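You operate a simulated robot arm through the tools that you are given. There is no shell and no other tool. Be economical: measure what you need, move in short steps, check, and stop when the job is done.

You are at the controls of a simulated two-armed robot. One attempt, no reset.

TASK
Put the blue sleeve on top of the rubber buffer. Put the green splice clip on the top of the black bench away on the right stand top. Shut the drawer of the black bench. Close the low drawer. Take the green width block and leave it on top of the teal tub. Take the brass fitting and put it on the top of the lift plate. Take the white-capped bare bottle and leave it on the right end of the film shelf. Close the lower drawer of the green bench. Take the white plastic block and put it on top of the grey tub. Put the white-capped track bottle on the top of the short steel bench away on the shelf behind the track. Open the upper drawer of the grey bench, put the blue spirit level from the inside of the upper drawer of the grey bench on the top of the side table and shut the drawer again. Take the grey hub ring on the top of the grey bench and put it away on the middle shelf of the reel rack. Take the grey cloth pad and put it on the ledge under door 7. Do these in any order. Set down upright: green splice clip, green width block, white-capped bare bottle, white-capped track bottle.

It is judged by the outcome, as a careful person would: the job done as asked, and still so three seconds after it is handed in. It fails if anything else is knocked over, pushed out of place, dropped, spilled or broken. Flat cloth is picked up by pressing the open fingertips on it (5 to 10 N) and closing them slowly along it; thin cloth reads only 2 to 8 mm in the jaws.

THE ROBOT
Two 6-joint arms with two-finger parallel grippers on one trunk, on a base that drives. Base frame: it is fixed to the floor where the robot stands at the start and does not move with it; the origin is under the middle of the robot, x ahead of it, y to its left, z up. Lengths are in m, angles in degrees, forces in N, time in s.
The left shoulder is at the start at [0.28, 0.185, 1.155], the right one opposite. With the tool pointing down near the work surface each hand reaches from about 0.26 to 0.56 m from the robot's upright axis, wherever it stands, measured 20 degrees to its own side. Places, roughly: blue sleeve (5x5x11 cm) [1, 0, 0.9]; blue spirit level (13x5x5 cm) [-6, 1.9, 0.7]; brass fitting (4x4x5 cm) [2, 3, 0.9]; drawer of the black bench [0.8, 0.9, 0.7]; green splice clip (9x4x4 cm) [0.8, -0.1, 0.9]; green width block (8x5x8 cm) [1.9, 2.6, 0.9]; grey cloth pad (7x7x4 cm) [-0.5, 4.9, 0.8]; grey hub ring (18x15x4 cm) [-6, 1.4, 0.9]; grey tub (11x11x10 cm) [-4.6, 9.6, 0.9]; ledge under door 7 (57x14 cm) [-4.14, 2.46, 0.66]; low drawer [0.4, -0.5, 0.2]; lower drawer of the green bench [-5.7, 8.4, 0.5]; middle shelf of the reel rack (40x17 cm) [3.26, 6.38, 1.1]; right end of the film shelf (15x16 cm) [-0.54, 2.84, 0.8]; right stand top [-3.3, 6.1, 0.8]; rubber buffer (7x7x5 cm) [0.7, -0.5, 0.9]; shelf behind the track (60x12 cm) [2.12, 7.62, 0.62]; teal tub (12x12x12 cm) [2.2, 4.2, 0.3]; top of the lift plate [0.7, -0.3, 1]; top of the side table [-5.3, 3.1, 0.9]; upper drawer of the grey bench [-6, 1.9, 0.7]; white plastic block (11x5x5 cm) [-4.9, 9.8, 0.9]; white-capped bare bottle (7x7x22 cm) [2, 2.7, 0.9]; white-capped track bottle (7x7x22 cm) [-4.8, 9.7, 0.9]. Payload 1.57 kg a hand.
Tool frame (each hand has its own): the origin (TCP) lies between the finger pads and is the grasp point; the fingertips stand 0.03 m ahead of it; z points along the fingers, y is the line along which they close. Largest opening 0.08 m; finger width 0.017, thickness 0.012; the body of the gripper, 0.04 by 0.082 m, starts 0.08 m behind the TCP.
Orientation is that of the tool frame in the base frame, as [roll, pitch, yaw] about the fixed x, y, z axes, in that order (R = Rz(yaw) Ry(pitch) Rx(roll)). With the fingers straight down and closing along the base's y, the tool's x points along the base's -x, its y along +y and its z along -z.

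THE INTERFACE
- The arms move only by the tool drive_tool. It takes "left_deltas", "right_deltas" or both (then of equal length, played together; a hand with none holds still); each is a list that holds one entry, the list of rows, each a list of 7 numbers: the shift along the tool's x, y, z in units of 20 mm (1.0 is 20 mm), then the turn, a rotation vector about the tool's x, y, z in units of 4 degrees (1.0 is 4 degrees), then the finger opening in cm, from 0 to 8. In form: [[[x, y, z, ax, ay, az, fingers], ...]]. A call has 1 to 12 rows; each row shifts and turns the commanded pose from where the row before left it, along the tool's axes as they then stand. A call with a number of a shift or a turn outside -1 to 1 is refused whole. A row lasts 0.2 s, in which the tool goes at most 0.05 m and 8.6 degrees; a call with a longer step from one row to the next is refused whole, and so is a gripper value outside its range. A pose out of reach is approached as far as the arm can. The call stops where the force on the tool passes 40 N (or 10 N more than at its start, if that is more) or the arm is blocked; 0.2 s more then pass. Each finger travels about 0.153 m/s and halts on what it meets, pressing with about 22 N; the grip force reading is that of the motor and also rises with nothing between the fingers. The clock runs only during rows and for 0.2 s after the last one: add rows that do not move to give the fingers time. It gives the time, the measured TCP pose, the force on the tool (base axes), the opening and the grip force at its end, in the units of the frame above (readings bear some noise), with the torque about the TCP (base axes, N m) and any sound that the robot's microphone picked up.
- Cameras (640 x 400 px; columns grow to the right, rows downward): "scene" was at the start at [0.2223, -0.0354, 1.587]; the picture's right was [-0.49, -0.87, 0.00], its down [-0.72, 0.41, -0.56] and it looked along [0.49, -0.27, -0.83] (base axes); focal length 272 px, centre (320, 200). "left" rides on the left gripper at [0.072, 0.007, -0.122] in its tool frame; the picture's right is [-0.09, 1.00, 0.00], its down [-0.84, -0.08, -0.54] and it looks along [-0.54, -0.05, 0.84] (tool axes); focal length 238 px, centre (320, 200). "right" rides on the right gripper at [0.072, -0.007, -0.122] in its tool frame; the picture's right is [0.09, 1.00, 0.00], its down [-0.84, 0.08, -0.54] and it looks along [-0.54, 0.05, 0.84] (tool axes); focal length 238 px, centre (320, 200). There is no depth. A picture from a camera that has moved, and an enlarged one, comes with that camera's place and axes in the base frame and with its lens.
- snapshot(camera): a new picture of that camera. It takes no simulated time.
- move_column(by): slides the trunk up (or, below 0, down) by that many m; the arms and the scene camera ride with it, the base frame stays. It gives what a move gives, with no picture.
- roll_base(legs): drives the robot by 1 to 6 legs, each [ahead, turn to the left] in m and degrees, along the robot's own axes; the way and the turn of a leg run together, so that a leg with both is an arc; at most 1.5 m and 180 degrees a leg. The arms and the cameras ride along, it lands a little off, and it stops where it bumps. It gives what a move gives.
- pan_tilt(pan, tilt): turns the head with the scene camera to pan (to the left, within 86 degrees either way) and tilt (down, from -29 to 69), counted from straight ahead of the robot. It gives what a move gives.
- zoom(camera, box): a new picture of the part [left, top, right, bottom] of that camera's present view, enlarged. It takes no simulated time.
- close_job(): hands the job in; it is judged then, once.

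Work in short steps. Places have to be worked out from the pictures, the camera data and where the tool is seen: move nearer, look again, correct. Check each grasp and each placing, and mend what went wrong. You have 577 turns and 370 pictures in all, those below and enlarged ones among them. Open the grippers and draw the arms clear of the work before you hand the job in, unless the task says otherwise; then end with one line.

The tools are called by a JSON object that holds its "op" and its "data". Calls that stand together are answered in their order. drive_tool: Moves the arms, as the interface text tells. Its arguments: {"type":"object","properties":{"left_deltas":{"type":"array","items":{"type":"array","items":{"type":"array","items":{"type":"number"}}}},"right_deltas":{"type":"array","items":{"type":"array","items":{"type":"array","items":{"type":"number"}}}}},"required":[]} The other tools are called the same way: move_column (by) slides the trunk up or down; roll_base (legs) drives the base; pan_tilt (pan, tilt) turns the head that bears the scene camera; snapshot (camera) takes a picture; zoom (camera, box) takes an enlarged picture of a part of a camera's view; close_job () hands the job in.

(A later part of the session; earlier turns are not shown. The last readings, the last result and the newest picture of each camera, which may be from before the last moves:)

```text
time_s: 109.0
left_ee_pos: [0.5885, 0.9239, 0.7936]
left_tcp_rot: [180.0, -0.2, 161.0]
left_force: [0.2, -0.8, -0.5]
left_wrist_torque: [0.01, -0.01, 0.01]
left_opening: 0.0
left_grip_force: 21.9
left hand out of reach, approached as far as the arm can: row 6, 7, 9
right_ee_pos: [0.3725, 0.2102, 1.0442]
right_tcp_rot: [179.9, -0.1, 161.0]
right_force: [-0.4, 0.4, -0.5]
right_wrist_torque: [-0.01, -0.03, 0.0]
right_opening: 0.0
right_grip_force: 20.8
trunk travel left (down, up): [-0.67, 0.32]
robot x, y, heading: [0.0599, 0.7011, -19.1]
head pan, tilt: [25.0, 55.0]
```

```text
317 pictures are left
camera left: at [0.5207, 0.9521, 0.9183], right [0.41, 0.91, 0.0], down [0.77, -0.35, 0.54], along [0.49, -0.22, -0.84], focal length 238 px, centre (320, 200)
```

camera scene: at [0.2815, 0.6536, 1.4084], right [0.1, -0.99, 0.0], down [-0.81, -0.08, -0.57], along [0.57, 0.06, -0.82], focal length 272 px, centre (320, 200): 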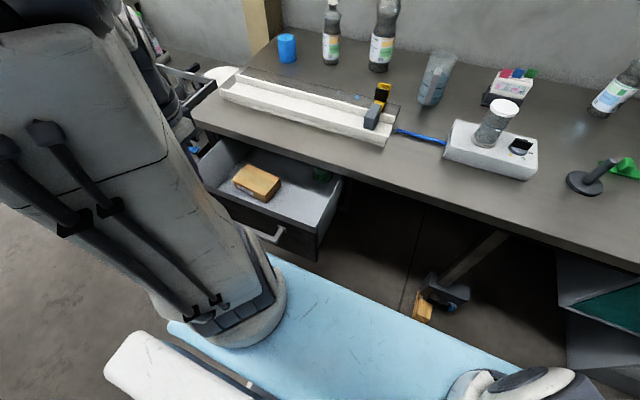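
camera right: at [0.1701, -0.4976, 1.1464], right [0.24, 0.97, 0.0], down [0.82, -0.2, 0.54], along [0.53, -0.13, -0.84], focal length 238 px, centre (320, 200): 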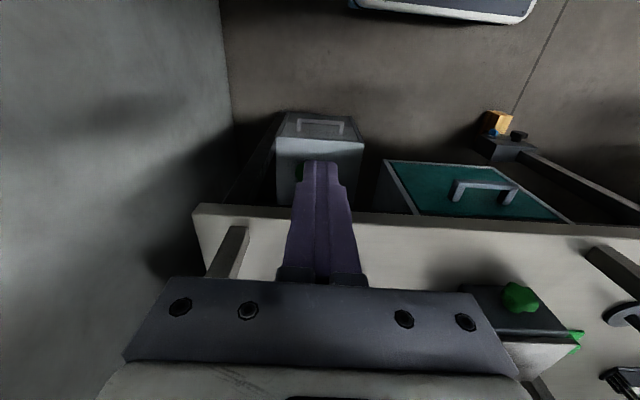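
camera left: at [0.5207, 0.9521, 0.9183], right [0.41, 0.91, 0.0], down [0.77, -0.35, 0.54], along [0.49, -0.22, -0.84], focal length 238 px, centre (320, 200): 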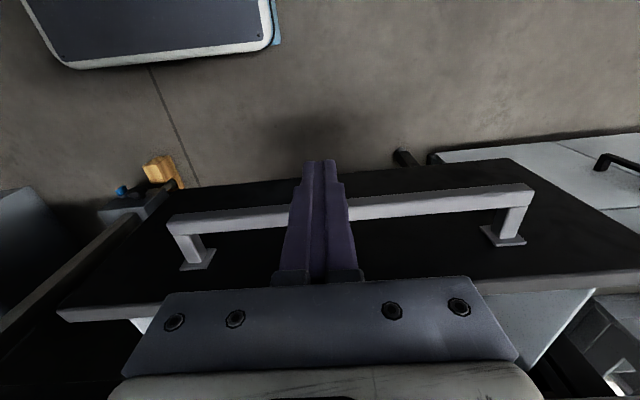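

The fingers are just in front of the handle bar. Pushing on the bar is fine, so I'll push straight ahead.

{"op": "drive_tool", "data": {"left_deltas": [[[-0.6, 0, 0, 0, 0, 0, 0], [-0.6, 0, 0, 0, 0, 0, 0], [-0.6, 0, 0, 0, 0, 0, 0], [-0.6, 0, 0, 0, 0, 0, 0], [-0.6, 0, 0, 0, 0, 0, 0], [-0.6, 0, 0, 0, 0, 0, 0], [-0.6, 0, 0, 0, 0, 0, 0], [-0.6, 0, 0, 0, 0, 0, 0], [-0.6, 0, 0, 0, 0, 0, 0], [-0.6, 0, 0, 0, 0, 0, 0]]]}}

{"op": "snapshot", "data": {"camera": "left"}}

```text
time_s: 111.2
left_ee_pos: [0.7012, 0.884, 0.7945]
left_tcp_rot: [179.9, -0.1, 161.1]
left_force: [-0.1, -0.3, 0.3]
left_wrist_torque: [0.0, 0.03, 0.01]
left_opening: 0.0
left_grip_force: 20.9
right_ee_pos: [0.3728, 0.2091, 1.0445]
right_tcp_rot: [179.9, -0.1, 161.0]
right_force: [0.5, 0.0, 0.1]
right_wrist_torque: [-0.03, -0.01, -0.01]
right_opening: 0.0002
right_grip_force: 21.4
trunk travel left (down, up): [-0.67, 0.32]
robot x, y, heading: [0.0544, 0.7001, -19.2]
head pan, tilt: [25.0, 55.0]
```

```text
316 pictures are left
camera left: at [0.6333, 0.9124, 0.9189], right [0.41, 0.91, 0.0], down [0.77, -0.35, 0.54], along [0.49, -0.22, -0.84], focal length 238 px, centre (320, 200)
```

left: 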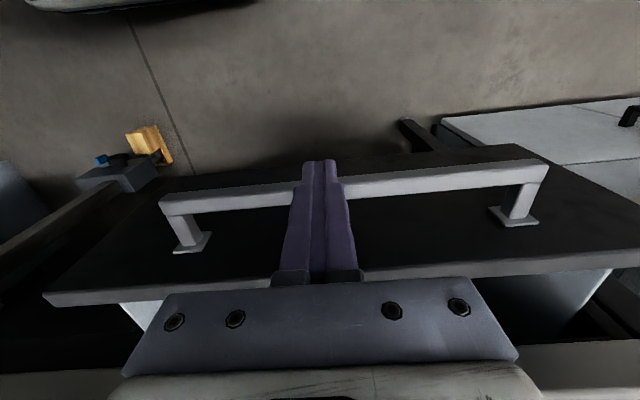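

{"op": "drive_tool", "data": {"left_deltas": [[[-0.6, 0, 0, 0, 0, 0, 0], [-0.6, 0, 0, 0, 0, 0, 0], [-0.6, 0, 0, 0, 0, 0, 0], [-0.6, 0, 0, 0, 0, 0, 0], [-0.6, 0, 0, 0, 0, 0, 0], [-0.6, 0, 0, 0, 0, 0, 0], [-0.6, 0, 0, 0, 0, 0, 0], [-0.6, 0, 0, 0, 0, 0, 0], [-0.6, 0, 0, 0, 0, 0, 0], [-0.6, 0, 0, 0, 0, 0, 0], [-0.6, 0, 0, 0, 0, 0, 0]]]}}

{"op": "snapshot", "data": {"camera": "left"}}

{"op": "snapshot", "data": {"camera": "scene"}}

```text
time_s: 113.3
left_ee_pos: [0.7975, 0.8511, 0.7909]
left_tcp_rot: [-179.5, -1.7, 161.2]
left_force: [-3.9, 0.7, -1.1]
left_wrist_torque: [0.03, 0.09, 0.0]
left_opening: 0.0
left_grip_force: 21.5
right_ee_pos: [0.374, 0.2097, 1.0453]
right_tcp_rot: [180.0, -0.1, 161.2]
right_force: [0.2, -0.1, 0.4]
right_wrist_torque: [-0.04, -0.04, 0.01]
right_opening: 0.0
right_grip_force: 21.3
trunk travel left (down, up): [-0.67, 0.32]
robot x, y, heading: [0.0611, 0.7006, -18.7]
head pan, tilt: [25.0, 55.0]
stopped in row 10 (left hand): the force on the tool passed its limit at 51 N (the readings are from after the stop); the commanded pose is now the measured one
```

```text
315 pictures are left
camera left: at [0.7327, 0.8801, 0.9163], right [0.41, 0.91, -0.01], down [0.78, -0.34, 0.52], along [0.47, -0.22, -0.86], focal length 238 px, centre (320, 200)
```

left: 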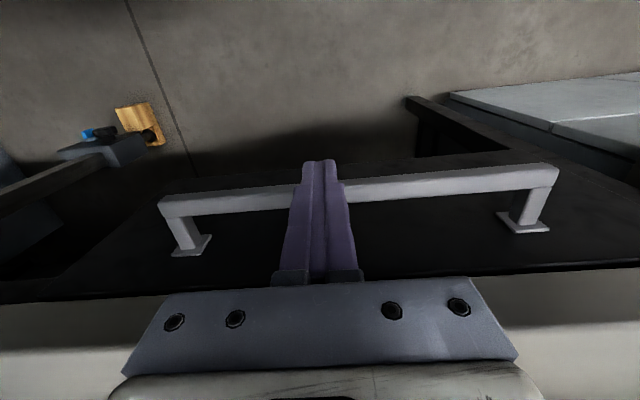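

```text
314 pictures are left
camera scene: at [0.2811, 0.6544, 1.4083], right [0.11, -0.99, 0.0], down [-0.81, -0.09, -0.57], along [0.57, 0.06, -0.82], focal length 272 px, centre (320, 200)
```

scene: 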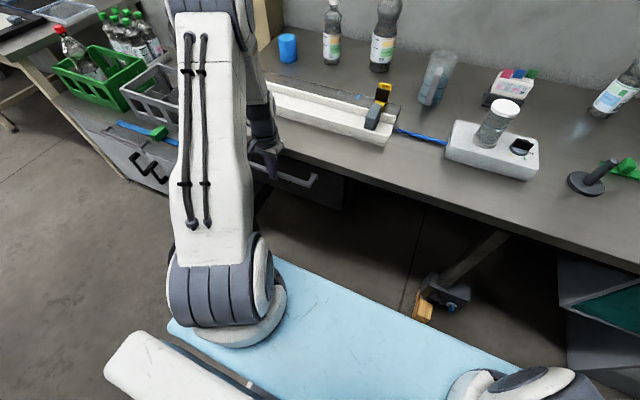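

The drawer is shut; it hit a hard stop. I'll back the hand off and raise it.

{"op": "drive_tool", "data": {"left_deltas": [[[1, 0, 0, 0, 0, 0, 0], [1, 0, 0, 0, 0, 0, 0], [1, 0, 0, 0, 0, 0, 2], [1, 0, 0, 0, 0, 0, 4], [1, 0, -1, 0, 0, 0, 4], [0, 0, -1, 0, 0, 0, 4], [0, 0, -1, 0, 0, 0, 4], [0, 0, -1, 0, 0, 0, 4], [0, 0, -1, 0, 0, 0, 4], [0, 0, -1, 0, 0, 0, 4], [0, 0, -1, 0, 0, 0, 4], [0, 0, -1, 0, 0, 0, 4]]]}}

{"op": "snapshot", "data": {"camera": "left"}}

```text
time_s: 115.9
left_ee_pos: [0.7064, 0.8842, 0.953]
left_tcp_rot: [-179.5, -1.5, 161.3]
left_force: [0.3, -1.2, 0.0]
left_wrist_torque: [0.01, -0.01, -0.03]
left_opening: 0.0399
left_grip_force: 0.1
right_ee_pos: [0.3732, 0.2115, 1.0444]
right_tcp_rot: [179.8, -0.1, 161.2]
right_force: [-0.1, 0.5, 0.4]
right_wrist_torque: [0.02, 0.02, -0.02]
right_opening: 0.0
right_grip_force: 21.0
trunk travel left (down, up): [-0.67, 0.32]
robot x, y, heading: [0.0574, 0.6987, -18.9]
head pan, tilt: [25.0, 55.0]
```

```text
313 pictures are left
camera left: at [0.6435, 0.9133, 1.0793], right [0.41, 0.91, -0.01], down [0.78, -0.34, 0.52], along [0.47, -0.22, -0.85], focal length 238 px, centre (320, 200)
```

left: 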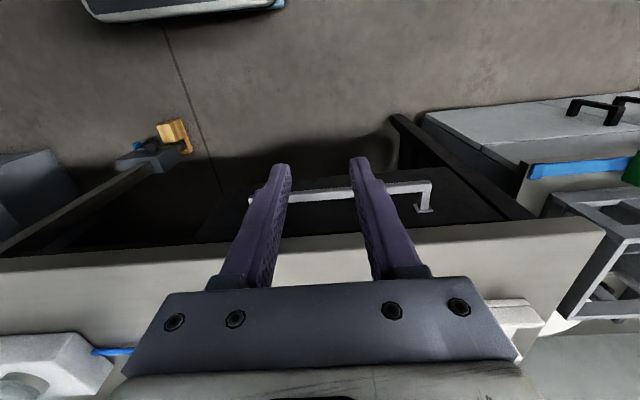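

Drawer closed. I'll tuck the left arm, raise the trunk, move to mid-aisle and turn along it to travel to the next bench.

{"op": "drive_tool", "data": {"left_deltas": [[[0.6, -1, -0.5, 0, 0, 0, 4], [0.6, -1, -0.5, 0, 0, 0, 4], [0.6, -1, -0.5, 0, 0, 0, 4], [0.6, -1, -0.5, 0, 0, 0, 4], [0.6, -1, -0.5, 0, 0, 0, 4], [0.6, -1, -0.5, 0, 0, 0, 4], [0.6, -1, -0.5, 0, 0, 0, 4], [0.6, -1, 0, 0, 0, 0, 4], [0, -1, 0, 0, 0, 0, 4], [0, -1, 0, 0, 0, 0, 4], [0, -1, 0, 0, 0, 0, 4]]]}}

{"op": "move_column", "data": {"by": 0.15}}

{"op": "roll_base", "data": {"legs": [[0.08, 0], [0, 45], [0, 45], [0.6, 0]]}}

{"op": "pan_tilt", "data": {"pan": -20, "tilt": 30}}

{"op": "snapshot", "data": {"camera": "scene"}}

```text
time_s: 118.3
left_ee_pos: [0.5476, 0.705, 1.0283]
left_tcp_rot: [-179.5, -1.7, 161.4]
left_force: [-0.6, -0.1, -0.6]
left_wrist_torque: [0.01, -0.02, 0.01]
left_opening: 0.0399
left_grip_force: 0.0
right_ee_pos: [0.3721, 0.2106, 1.0453]
right_tcp_rot: [-180.0, 0.0, 161.2]
right_force: [-0.4, 0.5, 0.5]
right_wrist_torque: [0.01, 0.02, 0.03]
right_opening: 0.0
right_grip_force: 20.9
trunk travel left (down, up): [-0.67, 0.32]
robot x, y, heading: [0.0541, 0.6987, -18.8]
head pan, tilt: [25.0, 55.0]
```

```text
time_s: 120.0
left_ee_pos: [0.5484, 0.7057, 1.177]
left_tcp_rot: [-179.6, -1.6, 161.3]
left_force: [0.2, 0.0, 0.9]
left_wrist_torque: [0.03, 0.01, 0.02]
left_opening: 0.0401
left_grip_force: 0.0
right_ee_pos: [0.3732, 0.2109, 1.1954]
right_tcp_rot: [179.8, -0.1, 161.2]
right_force: [0.5, 0.6, 0.0]
right_wrist_torque: [0.02, -0.02, -0.04]
right_opening: 0.0001
right_grip_force: 21.2
trunk travel left (down, up): [-0.82, 0.17]
robot x, y, heading: [0.0558, 0.6969, -19.1]
head pan, tilt: [25.0, 55.0]
```

```text
time_s: 128.2
left_ee_pos: [0.3506, 1.7261, 1.1787]
left_tcp_rot: [-179.5, -1.6, -110.3]
left_force: [0.2, -1.2, 1.0]
left_wrist_torque: [0.02, -0.01, 0.0]
left_opening: 0.0401
left_grip_force: 0.1
right_ee_pos: [0.8413, 1.5376, 1.1943]
right_tcp_rot: [-180.0, -0.1, -110.5]
right_force: [0.2, -0.2, 0.4]
right_wrist_torque: [0.06, 0.0, -0.02]
right_opening: 0.0
right_grip_force: 21.2
trunk travel left (down, up): [-0.82, 0.17]
robot x, y, heading: [0.3414, 1.2378, 69.4]
head pan, tilt: [25.0, 55.0]
```

```text
time_s: 129.3
left_ee_pos: [0.3512, 1.7267, 1.1792]
left_tcp_rot: [-179.6, -1.6, -110.3]
left_force: [0.2, -1.1, -0.4]
left_wrist_torque: [-0.03, -0.03, 0.02]
left_opening: 0.04
left_grip_force: 0.1
right_ee_pos: [0.8411, 1.5372, 1.1943]
right_tcp_rot: [179.9, -0.2, -110.6]
right_force: [0.0, -0.1, -0.7]
right_wrist_torque: [-0.02, 0.02, -0.01]
right_opening: 0.0002
right_grip_force: 21.9
trunk travel left (down, up): [-0.82, 0.17]
robot x, y, heading: [0.3459, 1.2358, 69.4]
head pan, tilt: [-20.0, 30.0]
```

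```text
312 pictures are left
camera scene: at [0.4596, 1.4542, 1.5944], right [0.76, -0.65, 0.0], down [-0.33, -0.38, -0.87], along [0.56, 0.66, -0.5], focal length 272 px, centre (320, 200)
```

scene: 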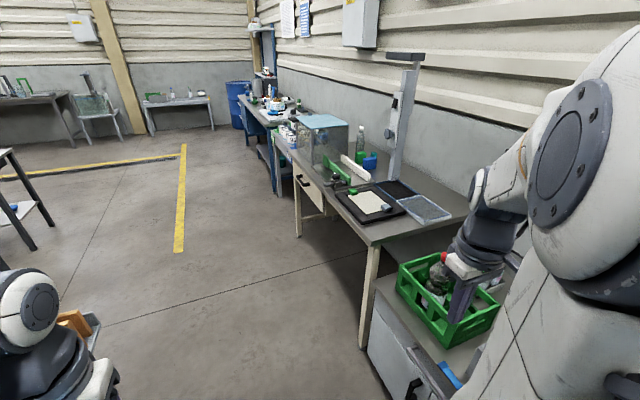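

The next bench's front edge is at n≈0.49 and it holds the bottle and green items. I'll drive along it to about l=2.9 and turn to face it.

{"op": "roll_base", "data": {"legs": [[0.9, 1.9], [0.8, 0], [0, -45], [0, -45]]}}

{"op": "pan_tilt", "data": {"pan": 0, "tilt": 40}}

{"op": "snapshot", "data": {"camera": "scene"}}

```text
time_s: 141.8
left_ee_pos: [1.383, 2.8311, 1.1782]
left_tcp_rot: [-179.6, -1.6, 162.8]
left_force: [-0.2, 0.5, 0.3]
left_wrist_torque: [0.02, -0.02, 0.02]
left_opening: 0.04
left_grip_force: 0.0
right_ee_pos: [1.2212, 2.332, 1.1948]
right_tcp_rot: [179.8, 0.0, 162.7]
right_force: [0.2, 0.1, 0.1]
right_wrist_torque: [0.0, 0.0, -0.02]
right_opening: 0.0
right_grip_force: 21.2
trunk travel left (down, up): [-0.82, 0.17]
robot x, y, heading: [0.8969, 2.8139, -17.5]
head pan, tilt: [-20.0, 30.0]
```

```text
time_s: 142.7
left_ee_pos: [1.3823, 2.8313, 1.1779]
left_tcp_rot: [-179.4, -1.6, 162.8]
left_force: [0.1, 0.4, 0.7]
left_wrist_torque: [0.0, 0.0, 0.02]
left_opening: 0.04
left_grip_force: 0.0
right_ee_pos: [1.2229, 2.3318, 1.1953]
right_tcp_rot: [179.9, 0.0, 162.7]
right_force: [0.4, -0.1, 0.3]
right_wrist_torque: [0.0, 0.02, -0.01]
right_opening: 0.0001
right_grip_force: 21.0
trunk travel left (down, up): [-0.82, 0.17]
robot x, y, heading: [0.8952, 2.8143, -17.5]
head pan, tilt: [0.0, 40.0]
```

```text
311 pictures are left
camera scene: at [1.127, 2.7374, 1.5791], right [-0.3, -0.95, 0.0], down [-0.61, 0.19, -0.77], along [0.73, -0.23, -0.64], focal length 272 px, centre (320, 200)
```

scene: 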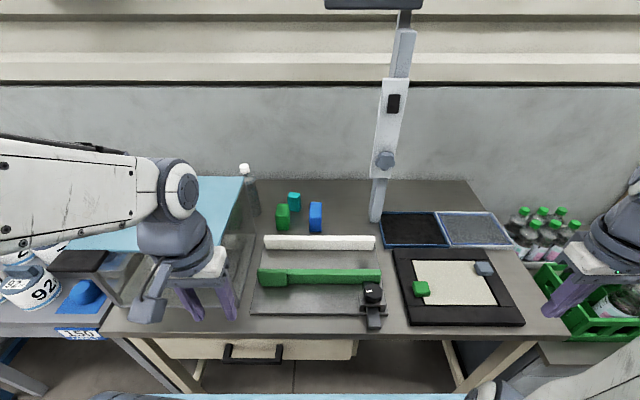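

I can see the green, teal and blue blocks and the white-capped bottle behind the clear box. The left hand blocks the left part, so I'll use its camera to look for the brass fitting.

{"op": "snapshot", "data": {"camera": "left"}}

{"op": "zoom", "data": {"camera": "scene", "box": [180, 140, 360, 260]}}

```text
310 pictures are left
camera left: at [1.3185, 2.858, 1.3039], right [0.38, 0.92, -0.01], down [0.79, -0.32, 0.52], along [0.48, -0.21, -0.85], focal length 238 px, centre (320, 200)
```

left: 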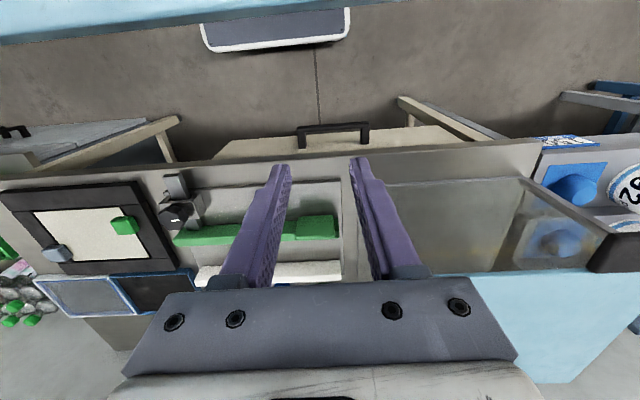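

```text
3.33 times, centred on (270, 200) of scene
camera zoom: at [1.127, 2.7374, 1.5791], right [-0.3, -0.95, 0.0], down [-0.61, 0.19, -0.77], along [0.73, -0.23, -0.64], focal length 908 px, centre (487, 200)
```

zoom: 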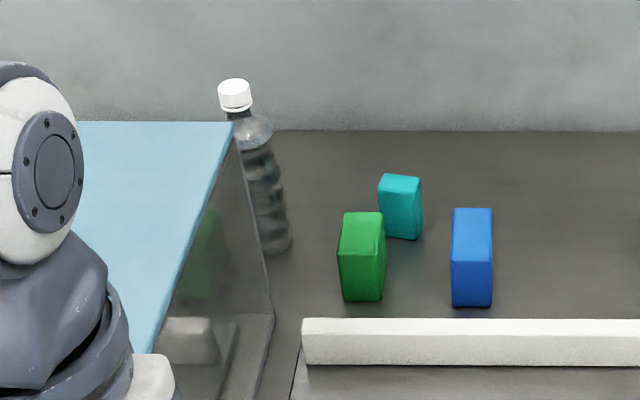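

The brass fitting should be hidden behind the left hand, near or in the clear box. I'll move the left hand right, out of the way, and look.

{"op": "drive_tool", "data": {"left_deltas": [[[0.5, 1, 0, 0, 0, 0, 4], [0.5, 1, 0, 0, 0, 0, 4], [0.5, 1, 0, 0, 0, 0, 4], [0, 1, 0, 0, 0, 0, 4], [0, 1, 0, 0, 0, 0, 4], [0, 1, 0, 0, 0, 0, 4], [0, 1, 0, 0, 0, 0, 4], [0, 1, 0, 0, 0, 0, 4], [0, 1, 0, 0, 0, 0, 4], [0, 1, 0, 0, 0, 0, 4]]]}}

{"op": "pan_tilt", "data": {"pan": 15, "tilt": 40}}

{"op": "snapshot", "data": {"camera": "scene"}}

{"op": "snapshot", "data": {"camera": "left"}}

```text
time_s: 144.9
left_ee_pos: [1.4329, 3.0266, 1.1668]
left_tcp_rot: [-179.5, -1.5, 162.8]
left_force: [0.5, -0.6, 0.1]
left_wrist_torque: [-0.01, -0.01, -0.02]
left_opening: 0.0399
left_grip_force: 0.0
left hand out of reach, approached as far as the arm can: row 1, 2, 3
right_ee_pos: [1.2212, 2.3318, 1.194]
right_tcp_rot: [179.8, -0.1, 162.8]
right_force: [-1.0, -0.3, 0.6]
right_wrist_torque: [0.01, 0.01, 0.0]
right_opening: 0.0
right_grip_force: 21.5
trunk travel left (down, up): [-0.82, 0.17]
robot x, y, heading: [0.8919, 2.8139, -17.3]
head pan, tilt: [0.0, 40.0]
```

```text
time_s: 145.6
left_ee_pos: [1.4322, 3.0259, 1.1687]
left_tcp_rot: [-179.5, -1.6, 162.8]
left_force: [-0.1, 0.0, -0.8]
left_wrist_torque: [-0.01, 0.0, 0.0]
left_opening: 0.0399
left_grip_force: 0.1
right_ee_pos: [1.2215, 2.3321, 1.1948]
right_tcp_rot: [179.9, -0.1, 162.7]
right_force: [1.4, -0.6, 0.4]
right_wrist_torque: [0.03, -0.01, 0.0]
right_opening: 0.0
right_grip_force: 21.3
trunk travel left (down, up): [-0.82, 0.17]
robot x, y, heading: [0.8952, 2.8085, -17.6]
head pan, tilt: [15.0, 40.0]
```

```text
308 pictures are left
camera scene: at [1.1309, 2.7593, 1.5791], right [-0.05, -1.0, 0.0], down [-0.64, 0.03, -0.77], along [0.77, -0.03, -0.64], focal length 272 px, centre (320, 200)
```

scene: 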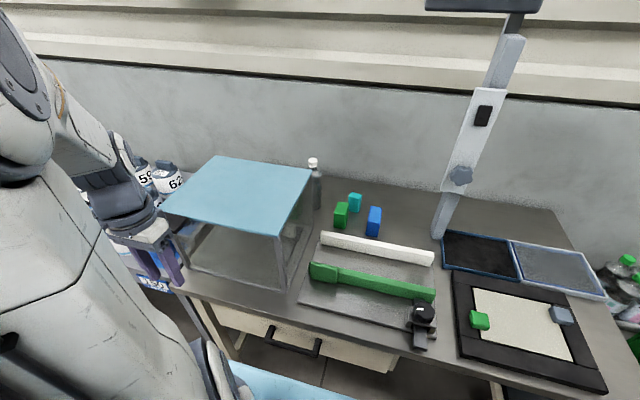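

```text
307 pictures are left
camera left: at [1.3684, 3.053, 1.2935], right [0.38, 0.92, -0.01], down [0.79, -0.32, 0.52], along [0.48, -0.21, -0.85], focal length 238 px, centre (320, 200)
```

left: 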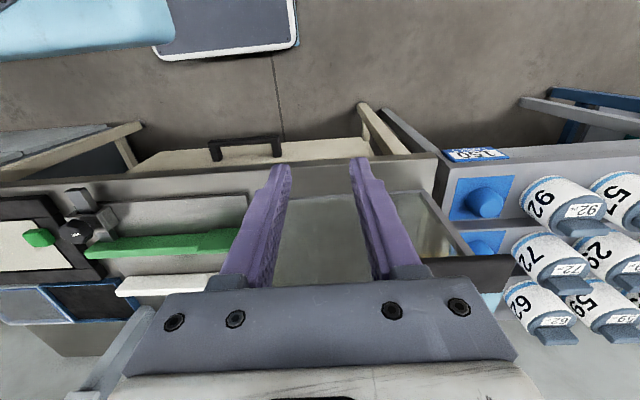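

{"op": "zoom", "data": {"camera": "scene", "box": [90, 120, 330, 290]}}

```text
2.35 times, centred on (210, 205) of scene
camera zoom: at [1.1309, 2.7593, 1.5791], right [-0.05, -1.0, 0.0], down [-0.64, 0.03, -0.77], along [0.77, -0.03, -0.64], focal length 641 px, centre (579, 188)
```

zoom: 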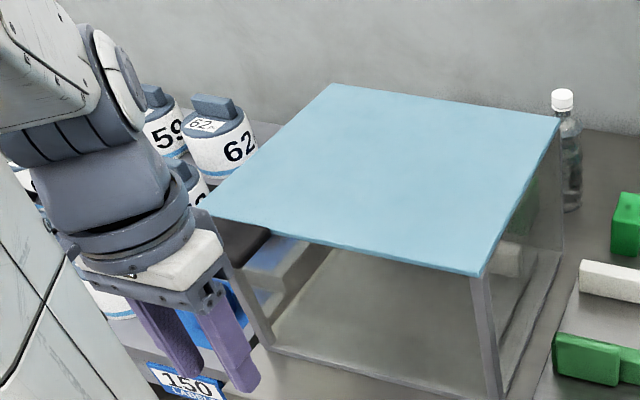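

The clear box is a guard with a lid at z≈1.08, spanning n 0.585 to 0.90 and l 3.21 to 3.53. The brass fitting must be under or behind it. I'll lower the left hand and pitch its camera to look inside from the front.

{"op": "drive_tool", "data": {"left_deltas": [[[0, 0, 1, 0, -1, 0, 4], [0, 0, 1, 0, -1, 0, 4], [0, 0, 1, 0, -1, 0, 4], [0, 0, 1, 0, -1, 0, 4], [0, 0, 1, 0, -1, 0, 4], [0.5, 0, 1, 0, -1, 0, 4], [0.5, 0, 1, 0, -1, 0, 4], [0.5, 0, 0, 0, -1, 0, 4], [0.5, 0, 0, 0, -1, 0, 4], [0.5, 0, 0, 0, -1, 0, 4], [0.5, 0, 0, 0, -1, 0, 4]]]}}

{"op": "snapshot", "data": {"camera": "left"}}

```text
time_s: 148.0
left_ee_pos: [1.4511, 3.0875, 1.0399]
left_tcp_rot: [-179.1, 42.5, 163.3]
left_force: [0.6, 0.1, -0.7]
left_wrist_torque: [-0.02, 0.01, -0.03]
left_opening: 0.04
left_grip_force: 0.1
left hand out of reach, approached as far as the arm can: row 4, 5, 6, 7, 8, 9, 10, 11
right_ee_pos: [1.2219, 2.3319, 1.1951]
right_tcp_rot: [179.9, -0.2, 162.8]
right_force: [-0.5, 0.2, -0.9]
right_wrist_torque: [0.01, 0.01, 0.01]
right_opening: 0.0
right_grip_force: 21.1
trunk travel left (down, up): [-0.82, 0.17]
robot x, y, heading: [0.8933, 2.8124, -17.6]
head pan, tilt: [15.0, 40.0]
```

```text
305 pictures are left
camera left: at [1.3235, 3.1329, 1.0847], right [0.36, 0.93, 0.05], down [0.22, -0.14, 0.97], along [0.91, -0.34, -0.26], focal length 238 px, centre (320, 200)
```

left: 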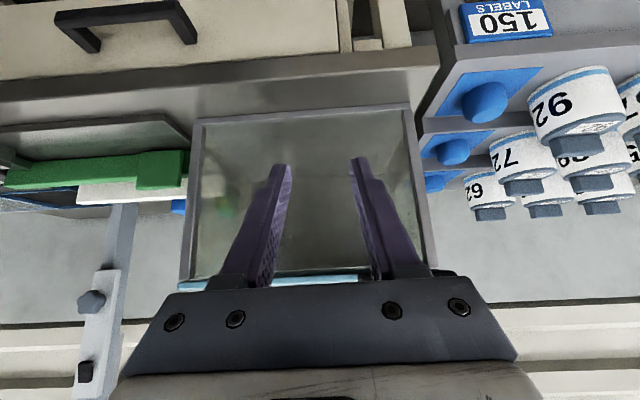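

{"op": "zoom", "data": {"camera": "left", "box": [170, 90, 440, 290]}}

```text
2.00 times, centred on (305, 190) of left
camera zoom: at [1.3235, 3.1329, 1.0847], right [0.36, 0.93, 0.05], down [0.22, -0.14, 0.97], along [0.91, -0.34, -0.26], focal length 477 px, centre (350, 220)
```

zoom: 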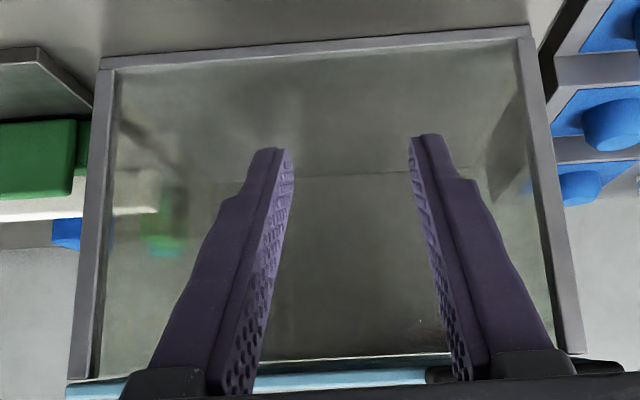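

The box itself looks empty, so the fitting is probably behind it. I'll straighten and raise the left hand, drive forward 0.17 m, and look behind the box with the wrist camera.

{"op": "drive_tool", "data": {"left_deltas": [[[-0.5, 0, -0.6, 0, 1, 0, 4], [-0.5, 0, -0.6, 0, 1, 0, 4], [-0.5, 0, -0.6, 0, 1, 0, 4], [-0.5, 0, -0.8, 0, 1, 0, 4], [-0.5, 0, -1, 0, 1, 0, 4], [0, 0, -1, 0, 1, 0, 4], [0, 0, -1, 0, 1, 0, 4], [0, 0, -1, 0, 1, 0, 4], [0, 0, -1, 0, 1, 0, 4], [0, -1, -1, 0, 1, 0, 4], [0, -1, -1, 0, 1, 0, 4]]]}}

{"op": "move_column", "data": {"by": 0.15}}

{"op": "roll_base", "data": {"legs": [[0.17, 0]]}}

{"op": "snapshot", "data": {"camera": "scene"}}

```text
time_s: 150.4
left_ee_pos: [1.4179, 3.0572, 1.2465]
left_tcp_rot: [-179.6, -1.7, 162.8]
left_force: [-0.2, -0.8, 0.9]
left_wrist_torque: [-0.02, 0.01, 0.0]
left_opening: 0.0401
left_grip_force: 0.0
right_ee_pos: [1.2204, 2.3315, 1.1951]
right_tcp_rot: [179.8, -0.1, 162.6]
right_force: [-0.1, -0.4, 1.0]
right_wrist_torque: [-0.01, -0.04, -0.01]
right_opening: 0.0
right_grip_force: 22.0
trunk travel left (down, up): [-0.82, 0.17]
robot x, y, heading: [0.8926, 2.814, -17.7]
head pan, tilt: [15.0, 40.0]
```

```text
time_s: 152.2
left_ee_pos: [1.4196, 3.058, 1.3961]
left_tcp_rot: [-179.5, -1.7, 162.8]
left_force: [0.0, -0.9, 0.5]
left_wrist_torque: [0.02, 0.01, 0.01]
left_opening: 0.04
left_grip_force: 0.0
right_ee_pos: [1.2206, 2.3315, 1.3444]
right_tcp_rot: [179.9, -0.1, 162.7]
right_force: [-0.3, -0.3, -0.5]
right_wrist_torque: [0.0, -0.04, 0.0]
right_opening: 0.0
right_grip_force: 21.4
trunk travel left (down, up): [-0.97, 0.02]
robot x, y, heading: [0.8893, 2.8126, -17.5]
head pan, tilt: [15.0, 40.0]
```

```text
time_s: 153.7
left_ee_pos: [1.5806, 3.0075, 1.3963]
left_tcp_rot: [-179.6, -1.5, 162.8]
left_force: [-0.4, -0.2, -0.2]
left_wrist_torque: [0.03, 0.01, -0.01]
left_opening: 0.04
left_grip_force: 0.0
right_ee_pos: [1.3819, 2.2816, 1.3455]
right_tcp_rot: [179.9, -0.1, 162.7]
right_force: [-0.2, -0.2, 0.5]
right_wrist_torque: [0.01, 0.03, 0.01]
right_opening: 0.0
right_grip_force: 21.1
trunk travel left (down, up): [-0.97, 0.02]
robot x, y, heading: [1.056, 2.7608, -17.4]
head pan, tilt: [15.0, 40.0]
```

```text
303 pictures are left
camera scene: at [1.2926, 2.7083, 1.729], right [-0.04, -1.0, 0.0], down [-0.64, 0.03, -0.77], along [0.77, -0.03, -0.64], focal length 272 px, centre (320, 200)
```

scene: 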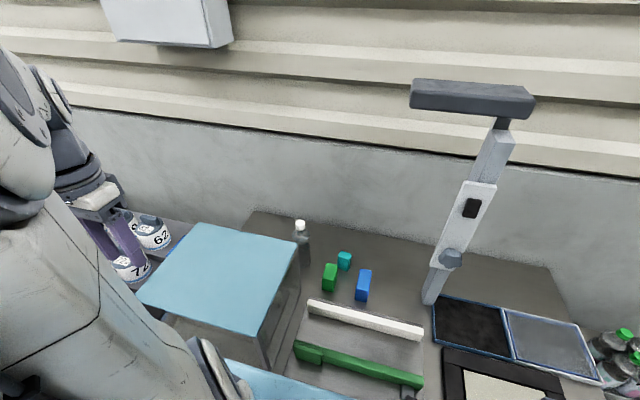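

{"op": "drive_tool", "data": {"left_deltas": [[[-1, 0, 0, 0, 0, 0, 4], [-1, 0, 0, 0, 0, 0, 4], [-1, 0, 0, 0, 0, 0, 4], [-1, 0, 0, 0, 0, 0, 4], [-1, 0, 0, 0, 0, 0, 4], [-1, 0, 0, 0, 0, 0, 4], [-1, 0, 0, 0, 0, 0, 4], [-1, 0, 0, 0, 0, 0, 4], [-1, 0, 0, 0, 0, 0, 4], [-1, 0, 0, 0, 0, 0, 4]]]}}

{"op": "snapshot", "data": {"camera": "left"}}

```text
time_s: 155.8
left_ee_pos: [1.7715, 2.9481, 1.3909]
left_tcp_rot: [-179.4, -1.6, 162.9]
left_force: [0.0, 0.1, 0.0]
left_wrist_torque: [0.03, -0.03, -0.03]
left_opening: 0.0401
left_grip_force: 0.1
right_ee_pos: [1.3817, 2.281, 1.3454]
right_tcp_rot: [179.9, -0.1, 162.7]
right_force: [0.0, -0.4, 0.2]
right_wrist_torque: [0.01, 0.01, 0.0]
right_opening: 0.0
right_grip_force: 21.7
trunk travel left (down, up): [-0.97, 0.02]
robot x, y, heading: [1.0507, 2.7603, -17.7]
head pan, tilt: [15.0, 40.0]
```

```text
302 pictures are left
camera left: at [1.7073, 2.9752, 1.5167], right [0.38, 0.92, -0.01], down [0.79, -0.32, 0.52], along [0.48, -0.21, -0.85], focal length 238 px, centre (320, 200)
```

left: 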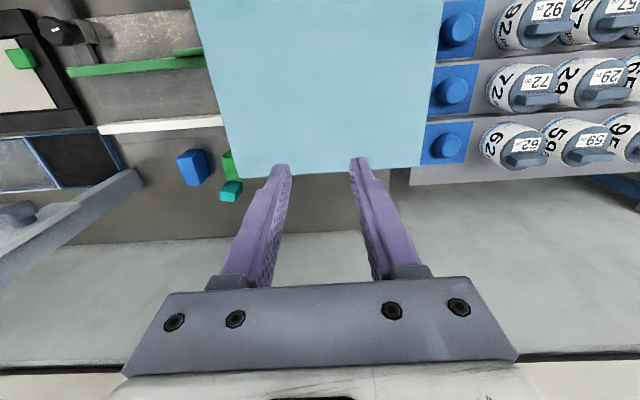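

Nothing obvious yet; the right-hand finger covers the expected spot. I'll close the fingers and look again.

{"op": "drive_tool", "data": {"left_deltas": [[[-1, -1, 0, 0, 0, 0, 0], [-0.5, -1, 0, 0, 0, 0, 0], [0, -1, 0, 0, 0, 0, 0]]]}}

{"op": "zoom", "data": {"camera": "left", "box": [180, 100, 480, 290]}}

```text
time_s: 156.7
left_ee_pos: [1.783, 2.8808, 1.3906]
left_tcp_rot: [-179.6, -1.5, 162.8]
left_force: [0.6, 0.3, -0.1]
left_wrist_torque: [0.01, 0.01, 0.0]
left_opening: 0.0
left_grip_force: 22.0
right_ee_pos: [1.3839, 2.2809, 1.3441]
right_tcp_rot: [180.0, -0.1, 162.6]
right_force: [0.0, -0.1, -0.2]
right_wrist_torque: [0.02, 0.0, 0.01]
right_opening: 0.0001
right_grip_force: 21.2
trunk travel left (down, up): [-0.97, 0.02]
robot x, y, heading: [1.0524, 2.7601, -17.6]
head pan, tilt: [15.0, 40.0]
```

```text
2.11 times, centred on (330, 195) of left
camera zoom: at [1.718, 2.9076, 1.517], right [0.38, 0.92, -0.01], down [0.79, -0.32, 0.52], along [0.48, -0.21, -0.85], focal length 502 px, centre (299, 210)
```

zoom: 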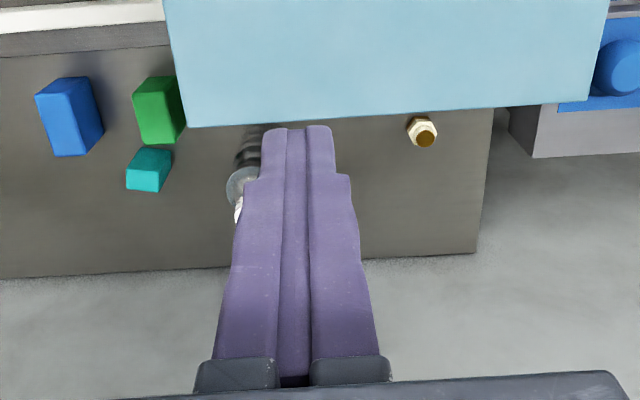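

Found it: the brass fitting is just behind the box at about (2.02, 2.95), n≈0.967, l≈3.446. I'll pull the left hand back, reverse out, and shift left to l≈3.22 so the left arm faces it squarely.

{"op": "drive_tool", "data": {"left_deltas": [[[1, 0, 0, 0, 0, 0, 0], [1, 0, 0, 0, 0, 0, 0], [1, 0, 0, 0, 0, 0, 0], [1, 0, 0, 0, 0, 0, 0], [1, 0, 0, 0, 0, 0, 0], [1, 0, 0, 0, 0, 0, 0], [1, 0, 0, 0, 0, 0, 0], [1, 0, 0, 0, 0, 0, 0], [1, 0, 0, 0, 0, 0, 0], [1, 0, 0, 0, 0, 0, 0], [1, 0, 0, 0, 0, 0, 0]]]}}

{"op": "roll_base", "data": {"legs": [[-0.3, 0], [0, 90], [0.26, 0], [0, -91]]}}

{"op": "pan_tilt", "data": {"pan": 10, "tilt": 50}}

{"op": "snapshot", "data": {"camera": "scene"}}

```text
time_s: 159.1
left_ee_pos: [1.5712, 2.9457, 1.3986]
left_tcp_rot: [-179.5, -1.6, 162.8]
left_force: [-0.3, 0.3, -0.6]
left_wrist_torque: [0.02, -0.05, -0.03]
left_opening: 0.0
left_grip_force: 22.0
right_ee_pos: [1.3831, 2.28, 1.3447]
right_tcp_rot: [180.0, -0.1, 162.8]
right_force: [0.2, -0.5, 0.0]
right_wrist_torque: [-0.03, 0.0, -0.02]
right_opening: 0.0003
right_grip_force: 21.0
trunk travel left (down, up): [-0.97, 0.02]
robot x, y, heading: [1.0527, 2.7617, -17.4]
head pan, tilt: [15.0, 40.0]
```

```text
time_s: 170.4
left_ee_pos: [1.3631, 3.269, 1.397]
left_tcp_rot: [-179.5, -1.6, 161.0]
left_force: [-0.1, -0.4, -0.6]
left_wrist_torque: [-0.02, 0.0, -0.03]
left_opening: 0.0001
left_grip_force: 20.9
right_ee_pos: [1.1536, 2.6105, 1.3437]
right_tcp_rot: [179.8, 0.0, 160.8]
right_force: [-0.2, 0.8, 0.1]
right_wrist_torque: [0.03, -0.01, -0.03]
right_opening: 0.0003
right_grip_force: 21.4
trunk travel left (down, up): [-0.97, 0.02]
robot x, y, heading: [0.8422, 3.1, -19.2]
head pan, tilt: [15.0, 40.0]
```

```text
time_s: 171.1
left_ee_pos: [1.3631, 3.2687, 1.3985]
left_tcp_rot: [-179.5, -1.6, 161.0]
left_force: [0.0, 0.2, 0.2]
left_wrist_torque: [0.05, -0.03, -0.02]
left_opening: 0.0
left_grip_force: 21.2
right_ee_pos: [1.1534, 2.6111, 1.3443]
right_tcp_rot: [179.8, 0.0, 160.8]
right_force: [0.1, 0.1, 0.2]
right_wrist_torque: [-0.02, -0.01, 0.0]
right_opening: 0.0
right_grip_force: 22.3
trunk travel left (down, up): [-0.97, 0.02]
robot x, y, heading: [0.8432, 3.1043, -19.4]
head pan, tilt: [10.0, 50.0]
```

```text
300 pictures are left
camera scene: at [1.0693, 3.0354, 1.7168], right [-0.15, -0.99, 0.0], down [-0.74, 0.11, -0.66], along [0.65, -0.1, -0.75], focal length 272 px, centre (320, 200)
```

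scene: 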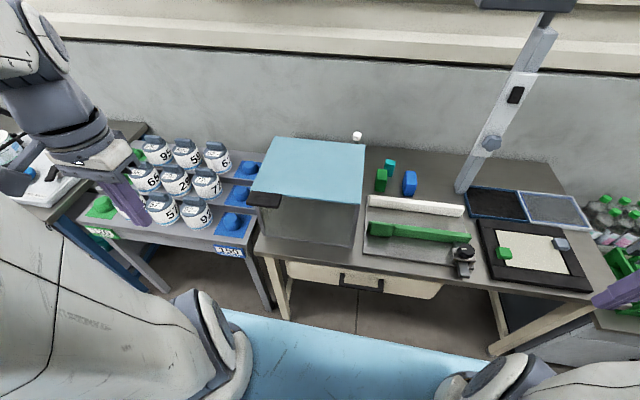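

{"op": "roll_base", "data": {"legs": [[0.31, 0]]}}

{"op": "drive_tool", "data": {"left_deltas": [[[0, 0, 0, 0, 0, 1, 2], [0, 0, 0, 0, 0, 1, 4], [0, 0, 0, 0, 0, 1, 6], [0, 0, 0, 0, 0, 1, 6], [0, 0, 0, 0, 0, 1, 6], [0, 0, 0, 0, 0, 1, 6], [0, 0, 0, 0, 0, 1, 6], [0, 0, 0, 0, 0, 1, 6], [0, 0, 0, 0, 0, 1, 6], [0, 0, 0, 0, 0, 1, 6], [0, 0, 0, 0, 0, 1, 6], [0, 0, 0, 0, 0, 1, 6]]]}}

```text
time_s: 173.2
left_ee_pos: [1.6557, 3.1667, 1.3985]
left_tcp_rot: [-179.5, -1.5, 161.1]
left_force: [0.2, 0.7, 0.2]
left_wrist_torque: [0.03, 0.0, -0.03]
left_opening: 0.0
left_grip_force: 21.4
right_ee_pos: [1.447, 2.5074, 1.3451]
right_tcp_rot: [179.8, -0.1, 160.9]
right_force: [0.5, -0.6, 0.2]
right_wrist_torque: [0.0, -0.04, 0.03]
right_opening: 0.0
right_grip_force: 21.0
trunk travel left (down, up): [-0.97, 0.02]
robot x, y, heading: [1.1337, 2.9945, -19.4]
head pan, tilt: [10.0, 50.0]
```

```text
time_s: 175.8
left_ee_pos: [1.6574, 3.1678, 1.3977]
left_tcp_rot: [-178.4, -0.7, 112.9]
left_force: [-0.1, 0.1, 0.0]
left_wrist_torque: [-0.04, 0.0, -0.03]
left_opening: 0.0602
left_grip_force: 0.0
right_ee_pos: [1.4464, 2.5081, 1.3453]
right_tcp_rot: [179.9, -0.1, 160.8]
right_force: [0.1, -0.4, 0.5]
right_wrist_torque: [-0.03, 0.04, -0.05]
right_opening: 0.0
right_grip_force: 21.2
trunk travel left (down, up): [-0.97, 0.02]
robot x, y, heading: [1.135, 2.9988, -19.2]
head pan, tilt: [10.0, 50.0]
```

{"op": "drive_tool", "data": {"left_deltas": [[[0, 0, 0, 0, 0, 1, 6], [0, 0, 0, 0, 0, 1, 6], [0, 0, 0, 0, 0, 1, 6], [0, 0, 0, 0, 0, 1, 6], [0, 0, 0, 0, 0, 1, 6], [0, 0, 0, 0, 0, 1, 6], [0, 0, 0, 0, 0, 1, 6], [0, 0, 0, 0, 0, 1, 6], [0, 0, 0, 0, 0, 1, 6], [0, 0, 0, 0, 0, 1, 6], [0, 0, 0, 0, 0, 0.4, 6]]]}}

{"op": "snapshot", "data": {"camera": "left"}}

```text
time_s: 178.2
left_ee_pos: [1.6548, 3.1667, 1.3978]
left_tcp_rot: [-178.4, 0.5, 71.4]
left_force: [0.1, 0.3, 0.8]
left_wrist_torque: [-0.01, -0.03, 0.02]
left_opening: 0.06
left_grip_force: 0.1
right_ee_pos: [1.4467, 2.5077, 1.3443]
right_tcp_rot: [179.9, -0.1, 160.8]
right_force: [0.6, -0.1, -0.7]
right_wrist_torque: [0.05, -0.04, -0.01]
right_opening: 0.0001
right_grip_force: 21.1
trunk travel left (down, up): [-0.97, 0.02]
robot x, y, heading: [1.1345, 2.9972, -19.4]
head pan, tilt: [10.0, 50.0]
```

```text
299 pictures are left
camera left: at [1.6871, 3.2315, 1.5204], right [0.91, -0.41, -0.03], down [-0.32, -0.77, 0.55], along [-0.24, -0.49, -0.83], focal length 238 px, centre (320, 200)
```

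left: 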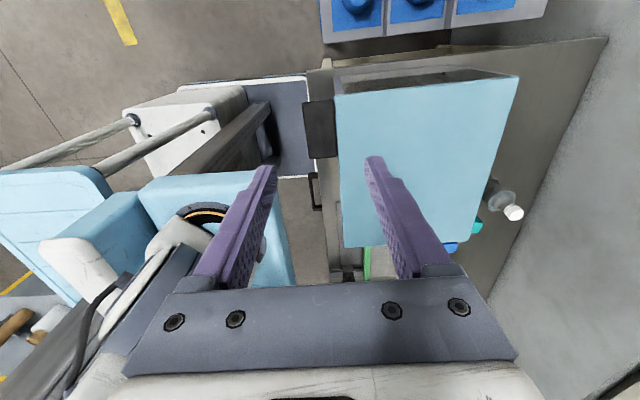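

That yaw is reachable, with the fingers now closing along depth. I'll carry the hand high over the lid towards the fitting.

{"op": "drive_tool", "data": {"left_deltas": [[[-0.21, 1, 0, 0, 0, 0, 6], [-0.21, 1, 0, 0, 0, 0, 6], [-0.21, 1, 0, 0, 0, 0, 6], [-0.21, 1, 0, 0, 0, 0, 6], [-0.21, 1, 0, 0, 0, 0, 6], [-0.21, 1, 0, 0, 0, 0, 6], [-0.21, 1, 0, 0, 0, 0, 6], [-0.21, 1, 0, 0, 0, 0, 6], [-0.21, 1, 0, 0, 0, 0, 6], [-0.21, 1, 0, 0, 0, 0, 6]]]}}

{"op": "drive_tool", "data": {"left_deltas": [[[-0.21, 1, 0.5, 0, 0, 0, 6], [-0.21, 1, 0.5, 0, 0, 0, 6], [-0.21, 1, 0.5, 0, 0, 0, 6], [-0.21, 1, 0.5, 0, 0, 0, 6], [-0.21, 1, 0.5, 0, 0, 0, 6], [-0.21, 1, 0.5, 0, 0, 0, 6], [-0.21, 1, 0.5, 0, 0, 0, 6], [-0.21, 1, 0.5, 0, 0, 0, 6], [-0.21, 1, 0.5, 0, 0, 0, 6], [-0.21, 1, 0.5, 0, 0, 0, 6], [-0.1, 0.7, 0, 0, 0, 0, 6], [0, 0, 0, 0, 0, 0, 6]]]}}

{"op": "snapshot", "data": {"camera": "left"}}

```text
time_s: 180.4
left_ee_pos: [1.8325, 3.063, 1.3909]
left_tcp_rot: [-178.3, 0.5, 71.6]
left_force: [-0.2, 0.5, 0.4]
left_wrist_torque: [0.0, -0.02, 0.03]
left_opening: 0.06
left_grip_force: 0.0
right_ee_pos: [1.4471, 2.5088, 1.3447]
right_tcp_rot: [179.9, -0.1, 160.8]
right_force: [0.0, 0.4, -0.4]
right_wrist_torque: [-0.02, -0.01, -0.02]
right_opening: 0.0001
right_grip_force: 21.7
trunk travel left (down, up): [-0.97, 0.02]
robot x, y, heading: [1.1342, 2.9957, -19.0]
head pan, tilt: [10.0, 50.0]
```

```text
time_s: 183.0
left_ee_pos: [2.0161, 2.9526, 1.2864]
left_tcp_rot: [-178.4, 0.5, 71.4]
left_force: [-0.2, 0.5, 0.3]
left_wrist_torque: [-0.01, 0.02, 0.0]
left_opening: 0.0599
left_grip_force: 0.1
right_ee_pos: [1.4467, 2.5079, 1.3442]
right_tcp_rot: [179.8, -0.2, 160.9]
right_force: [0.6, -0.2, -0.4]
right_wrist_torque: [-0.01, 0.02, -0.02]
right_opening: 0.0
right_grip_force: 21.4
trunk travel left (down, up): [-0.97, 0.02]
robot x, y, heading: [1.133, 2.9965, -19.4]
head pan, tilt: [10.0, 50.0]
```

```text
298 pictures are left
camera left: at [2.0474, 3.0182, 1.4101], right [0.91, -0.4, -0.03], down [-0.32, -0.77, 0.55], along [-0.24, -0.5, -0.83], focal length 238 px, centre (320, 200)
```

left: 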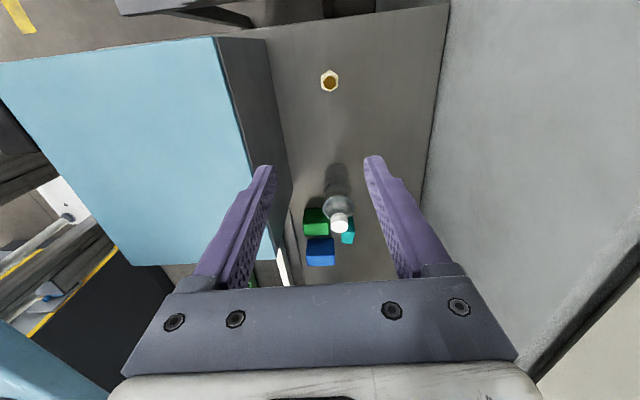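

The fitting is directly below. I'll correct 1 cm in +n and go down to z≈1.05, then check clearances.

{"op": "drive_tool", "data": {"left_deltas": [[[0, 0.1, 1, 0, 0, 0, 6], [0, 0.1, 1, 0, 0, 0, 6], [0, 0.1, 1, 0, 0, 0, 6], [0, 0.1, 1, 0, 0, 0, 6], [0, 0.1, 1, 0, 0, 0, 6], [0, 0, 1, 0, 0, 0, 6], [0, 0, 1, 0, 0, 0, 6], [0, 0, 1, 0, 0, 0, 6], [0, 0, 1, 0, 0, 0, 6], [0, 0, 1, 0, 0, 0, 6], [0, 0, 1, 0, 0, 0, 6], [0, 0, 1, 0, 0, 0, 6]]]}}

{"op": "snapshot", "data": {"camera": "left"}}

{"op": "snapshot", "data": {"camera": "scene"}}

```text
time_s: 185.6
left_ee_pos: [2.0191, 2.951, 1.0472]
left_tcp_rot: [-178.4, 0.5, 71.4]
left_force: [0.7, 0.9, 0.4]
left_wrist_torque: [0.04, 0.0, -0.03]
left_opening: 0.0601
left_grip_force: 0.0
right_ee_pos: [1.4459, 2.5095, 1.3452]
right_tcp_rot: [179.9, -0.2, 160.9]
right_force: [0.6, 0.6, -0.2]
right_wrist_torque: [0.0, -0.02, -0.01]
right_opening: 0.0
right_grip_force: 20.8
trunk travel left (down, up): [-0.97, 0.02]
robot x, y, heading: [1.1371, 2.9994, -19.1]
head pan, tilt: [10.0, 50.0]
```

```text
297 pictures are left
camera left: at [2.0515, 3.0157, 1.1702], right [0.91, -0.4, -0.03], down [-0.32, -0.77, 0.55], along [-0.24, -0.5, -0.83], focal length 238 px, centre (320, 200)
```

left: 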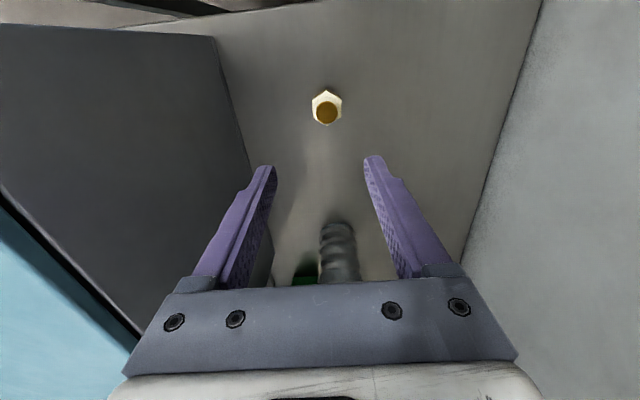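

```text
296 pictures are left
camera scene: at [1.3608, 2.9322, 1.7149], right [-0.16, -0.99, 0.0], down [-0.76, 0.12, -0.64], along [0.63, -0.1, -0.77], focal length 272 px, centre (320, 200)
```

scene: 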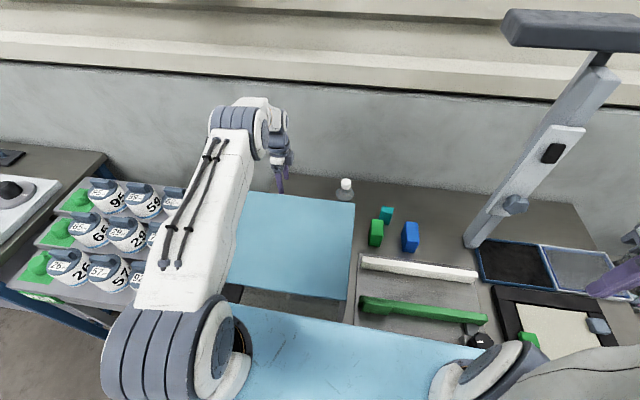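

{"op": "drive_tool", "data": {"left_deltas": [[[0.1, 0.06, 0.97, 0, 0, 0, 6], [0.1, 0.06, 0.97, 0, 0, 0, 6], [0.1, 0.06, 0.97, 0, 0, 0, 6], [0.1, 0.06, 0.97, 0, 0, 0, 6], [0.05, 0.03, 0.97, 0, 0, 0, 6], [0, 0, 0.97, 0, 0, 0, 6], [0, 0, 0.97, 0, 0, 0, 6], [0, 0, 0.97, 0, 0, 0, 6], [0, 0, 0, 0, 0, 0, 6]]]}}

{"op": "snapshot", "data": {"camera": "left"}}

```text
time_s: 187.6
left_ee_pos: [2.0114, 2.9597, 0.9033]
left_tcp_rot: [-179.1, 0.4, 71.5]
left_force: [1.4, 1.3, 37.5]
left_wrist_torque: [-0.21, -1.09, 0.08]
left_opening: 0.0598
left_grip_force: 0.0
left hand out of reach, approached as far as the arm can: row 7, 8
right_ee_pos: [1.4446, 2.5086, 1.3458]
right_tcp_rot: [179.8, 0.0, 160.9]
right_force: [-0.9, 0.1, -0.9]
right_wrist_torque: [-0.03, -0.02, -0.03]
right_opening: 0.0001
right_grip_force: 21.3
trunk travel left (down, up): [-0.97, 0.02]
robot x, y, heading: [1.1369, 2.9977, -18.9]
head pan, tilt: [10.0, 50.0]
```

```text
295 pictures are left
camera left: at [2.0426, 3.0246, 1.0274], right [0.91, -0.4, -0.01], down [-0.33, -0.77, 0.55], along [-0.23, -0.5, -0.84], focal length 238 px, centre (320, 200)
```

left: 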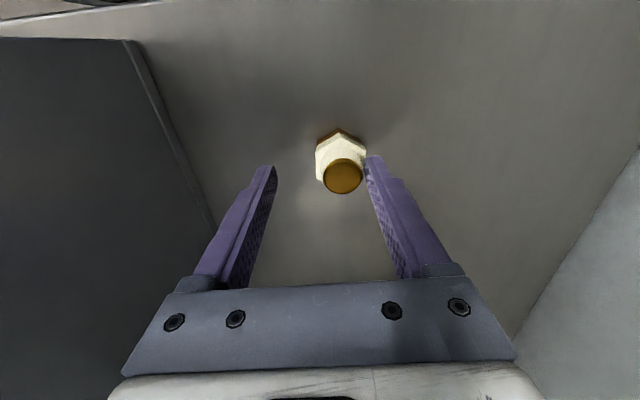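

The force shows a fingertip resting on the fitting, and the arm is at its reach limit. I'll raise 5 cm and move the base 4 cm closer.

{"op": "drive_tool", "data": {"left_deltas": [[[0, -0.2, -1, 0, 0, 0, 6], [0, 0, -1, 0, 0, 0, 6], [0, 0, -1, 0, 0, 0, 6]]]}}

{"op": "roll_base", "data": {"legs": [[0.04, 0]]}}

{"op": "snapshot", "data": {"camera": "left"}}

```text
time_s: 188.4
left_ee_pos: [2.007, 2.9607, 0.9583]
left_tcp_rot: [-178.4, 0.5, 71.4]
left_force: [-0.1, -0.1, 0.2]
left_wrist_torque: [0.02, 0.01, 0.02]
left_opening: 0.0597
left_grip_force: 0.0
right_ee_pos: [1.4457, 2.5073, 1.3444]
right_tcp_rot: [179.9, -0.1, 160.9]
right_force: [-0.1, -0.1, 1.1]
right_wrist_torque: [0.0, -0.02, 0.02]
right_opening: 0.0002
right_grip_force: 21.2
trunk travel left (down, up): [-0.97, 0.02]
robot x, y, heading: [1.1295, 2.9995, -19.2]
head pan, tilt: [10.0, 50.0]
```

```text
time_s: 189.3
left_ee_pos: [2.0455, 2.9469, 0.9572]
left_tcp_rot: [-178.4, 0.5, 71.5]
left_force: [0.1, 0.1, -0.2]
left_wrist_torque: [-0.02, 0.0, -0.03]
left_opening: 0.06
left_grip_force: 0.0
right_ee_pos: [1.4841, 2.496, 1.3446]
right_tcp_rot: [180.0, -0.1, 160.8]
right_force: [0.0, 0.3, -0.2]
right_wrist_torque: [0.01, 0.0, 0.0]
right_opening: 0.0
right_grip_force: 22.1
trunk travel left (down, up): [-0.97, 0.02]
robot x, y, heading: [1.1724, 2.9819, -19.2]
head pan, tilt: [10.0, 50.0]
```

```text
294 pictures are left
camera left: at [2.0767, 3.0131, 1.0805], right [0.91, -0.4, -0.03], down [-0.32, -0.77, 0.55], along [-0.24, -0.5, -0.83], focal length 238 px, centre (320, 200)
```

left: 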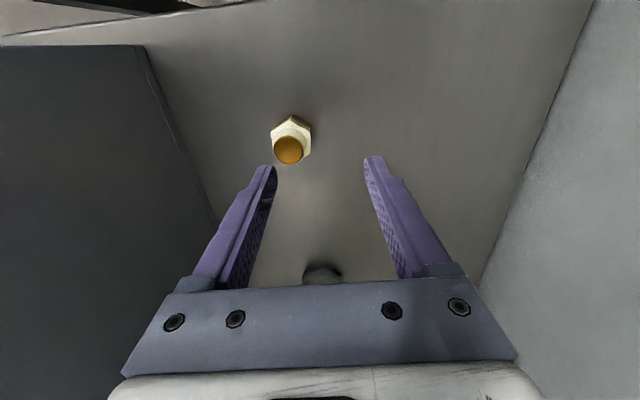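

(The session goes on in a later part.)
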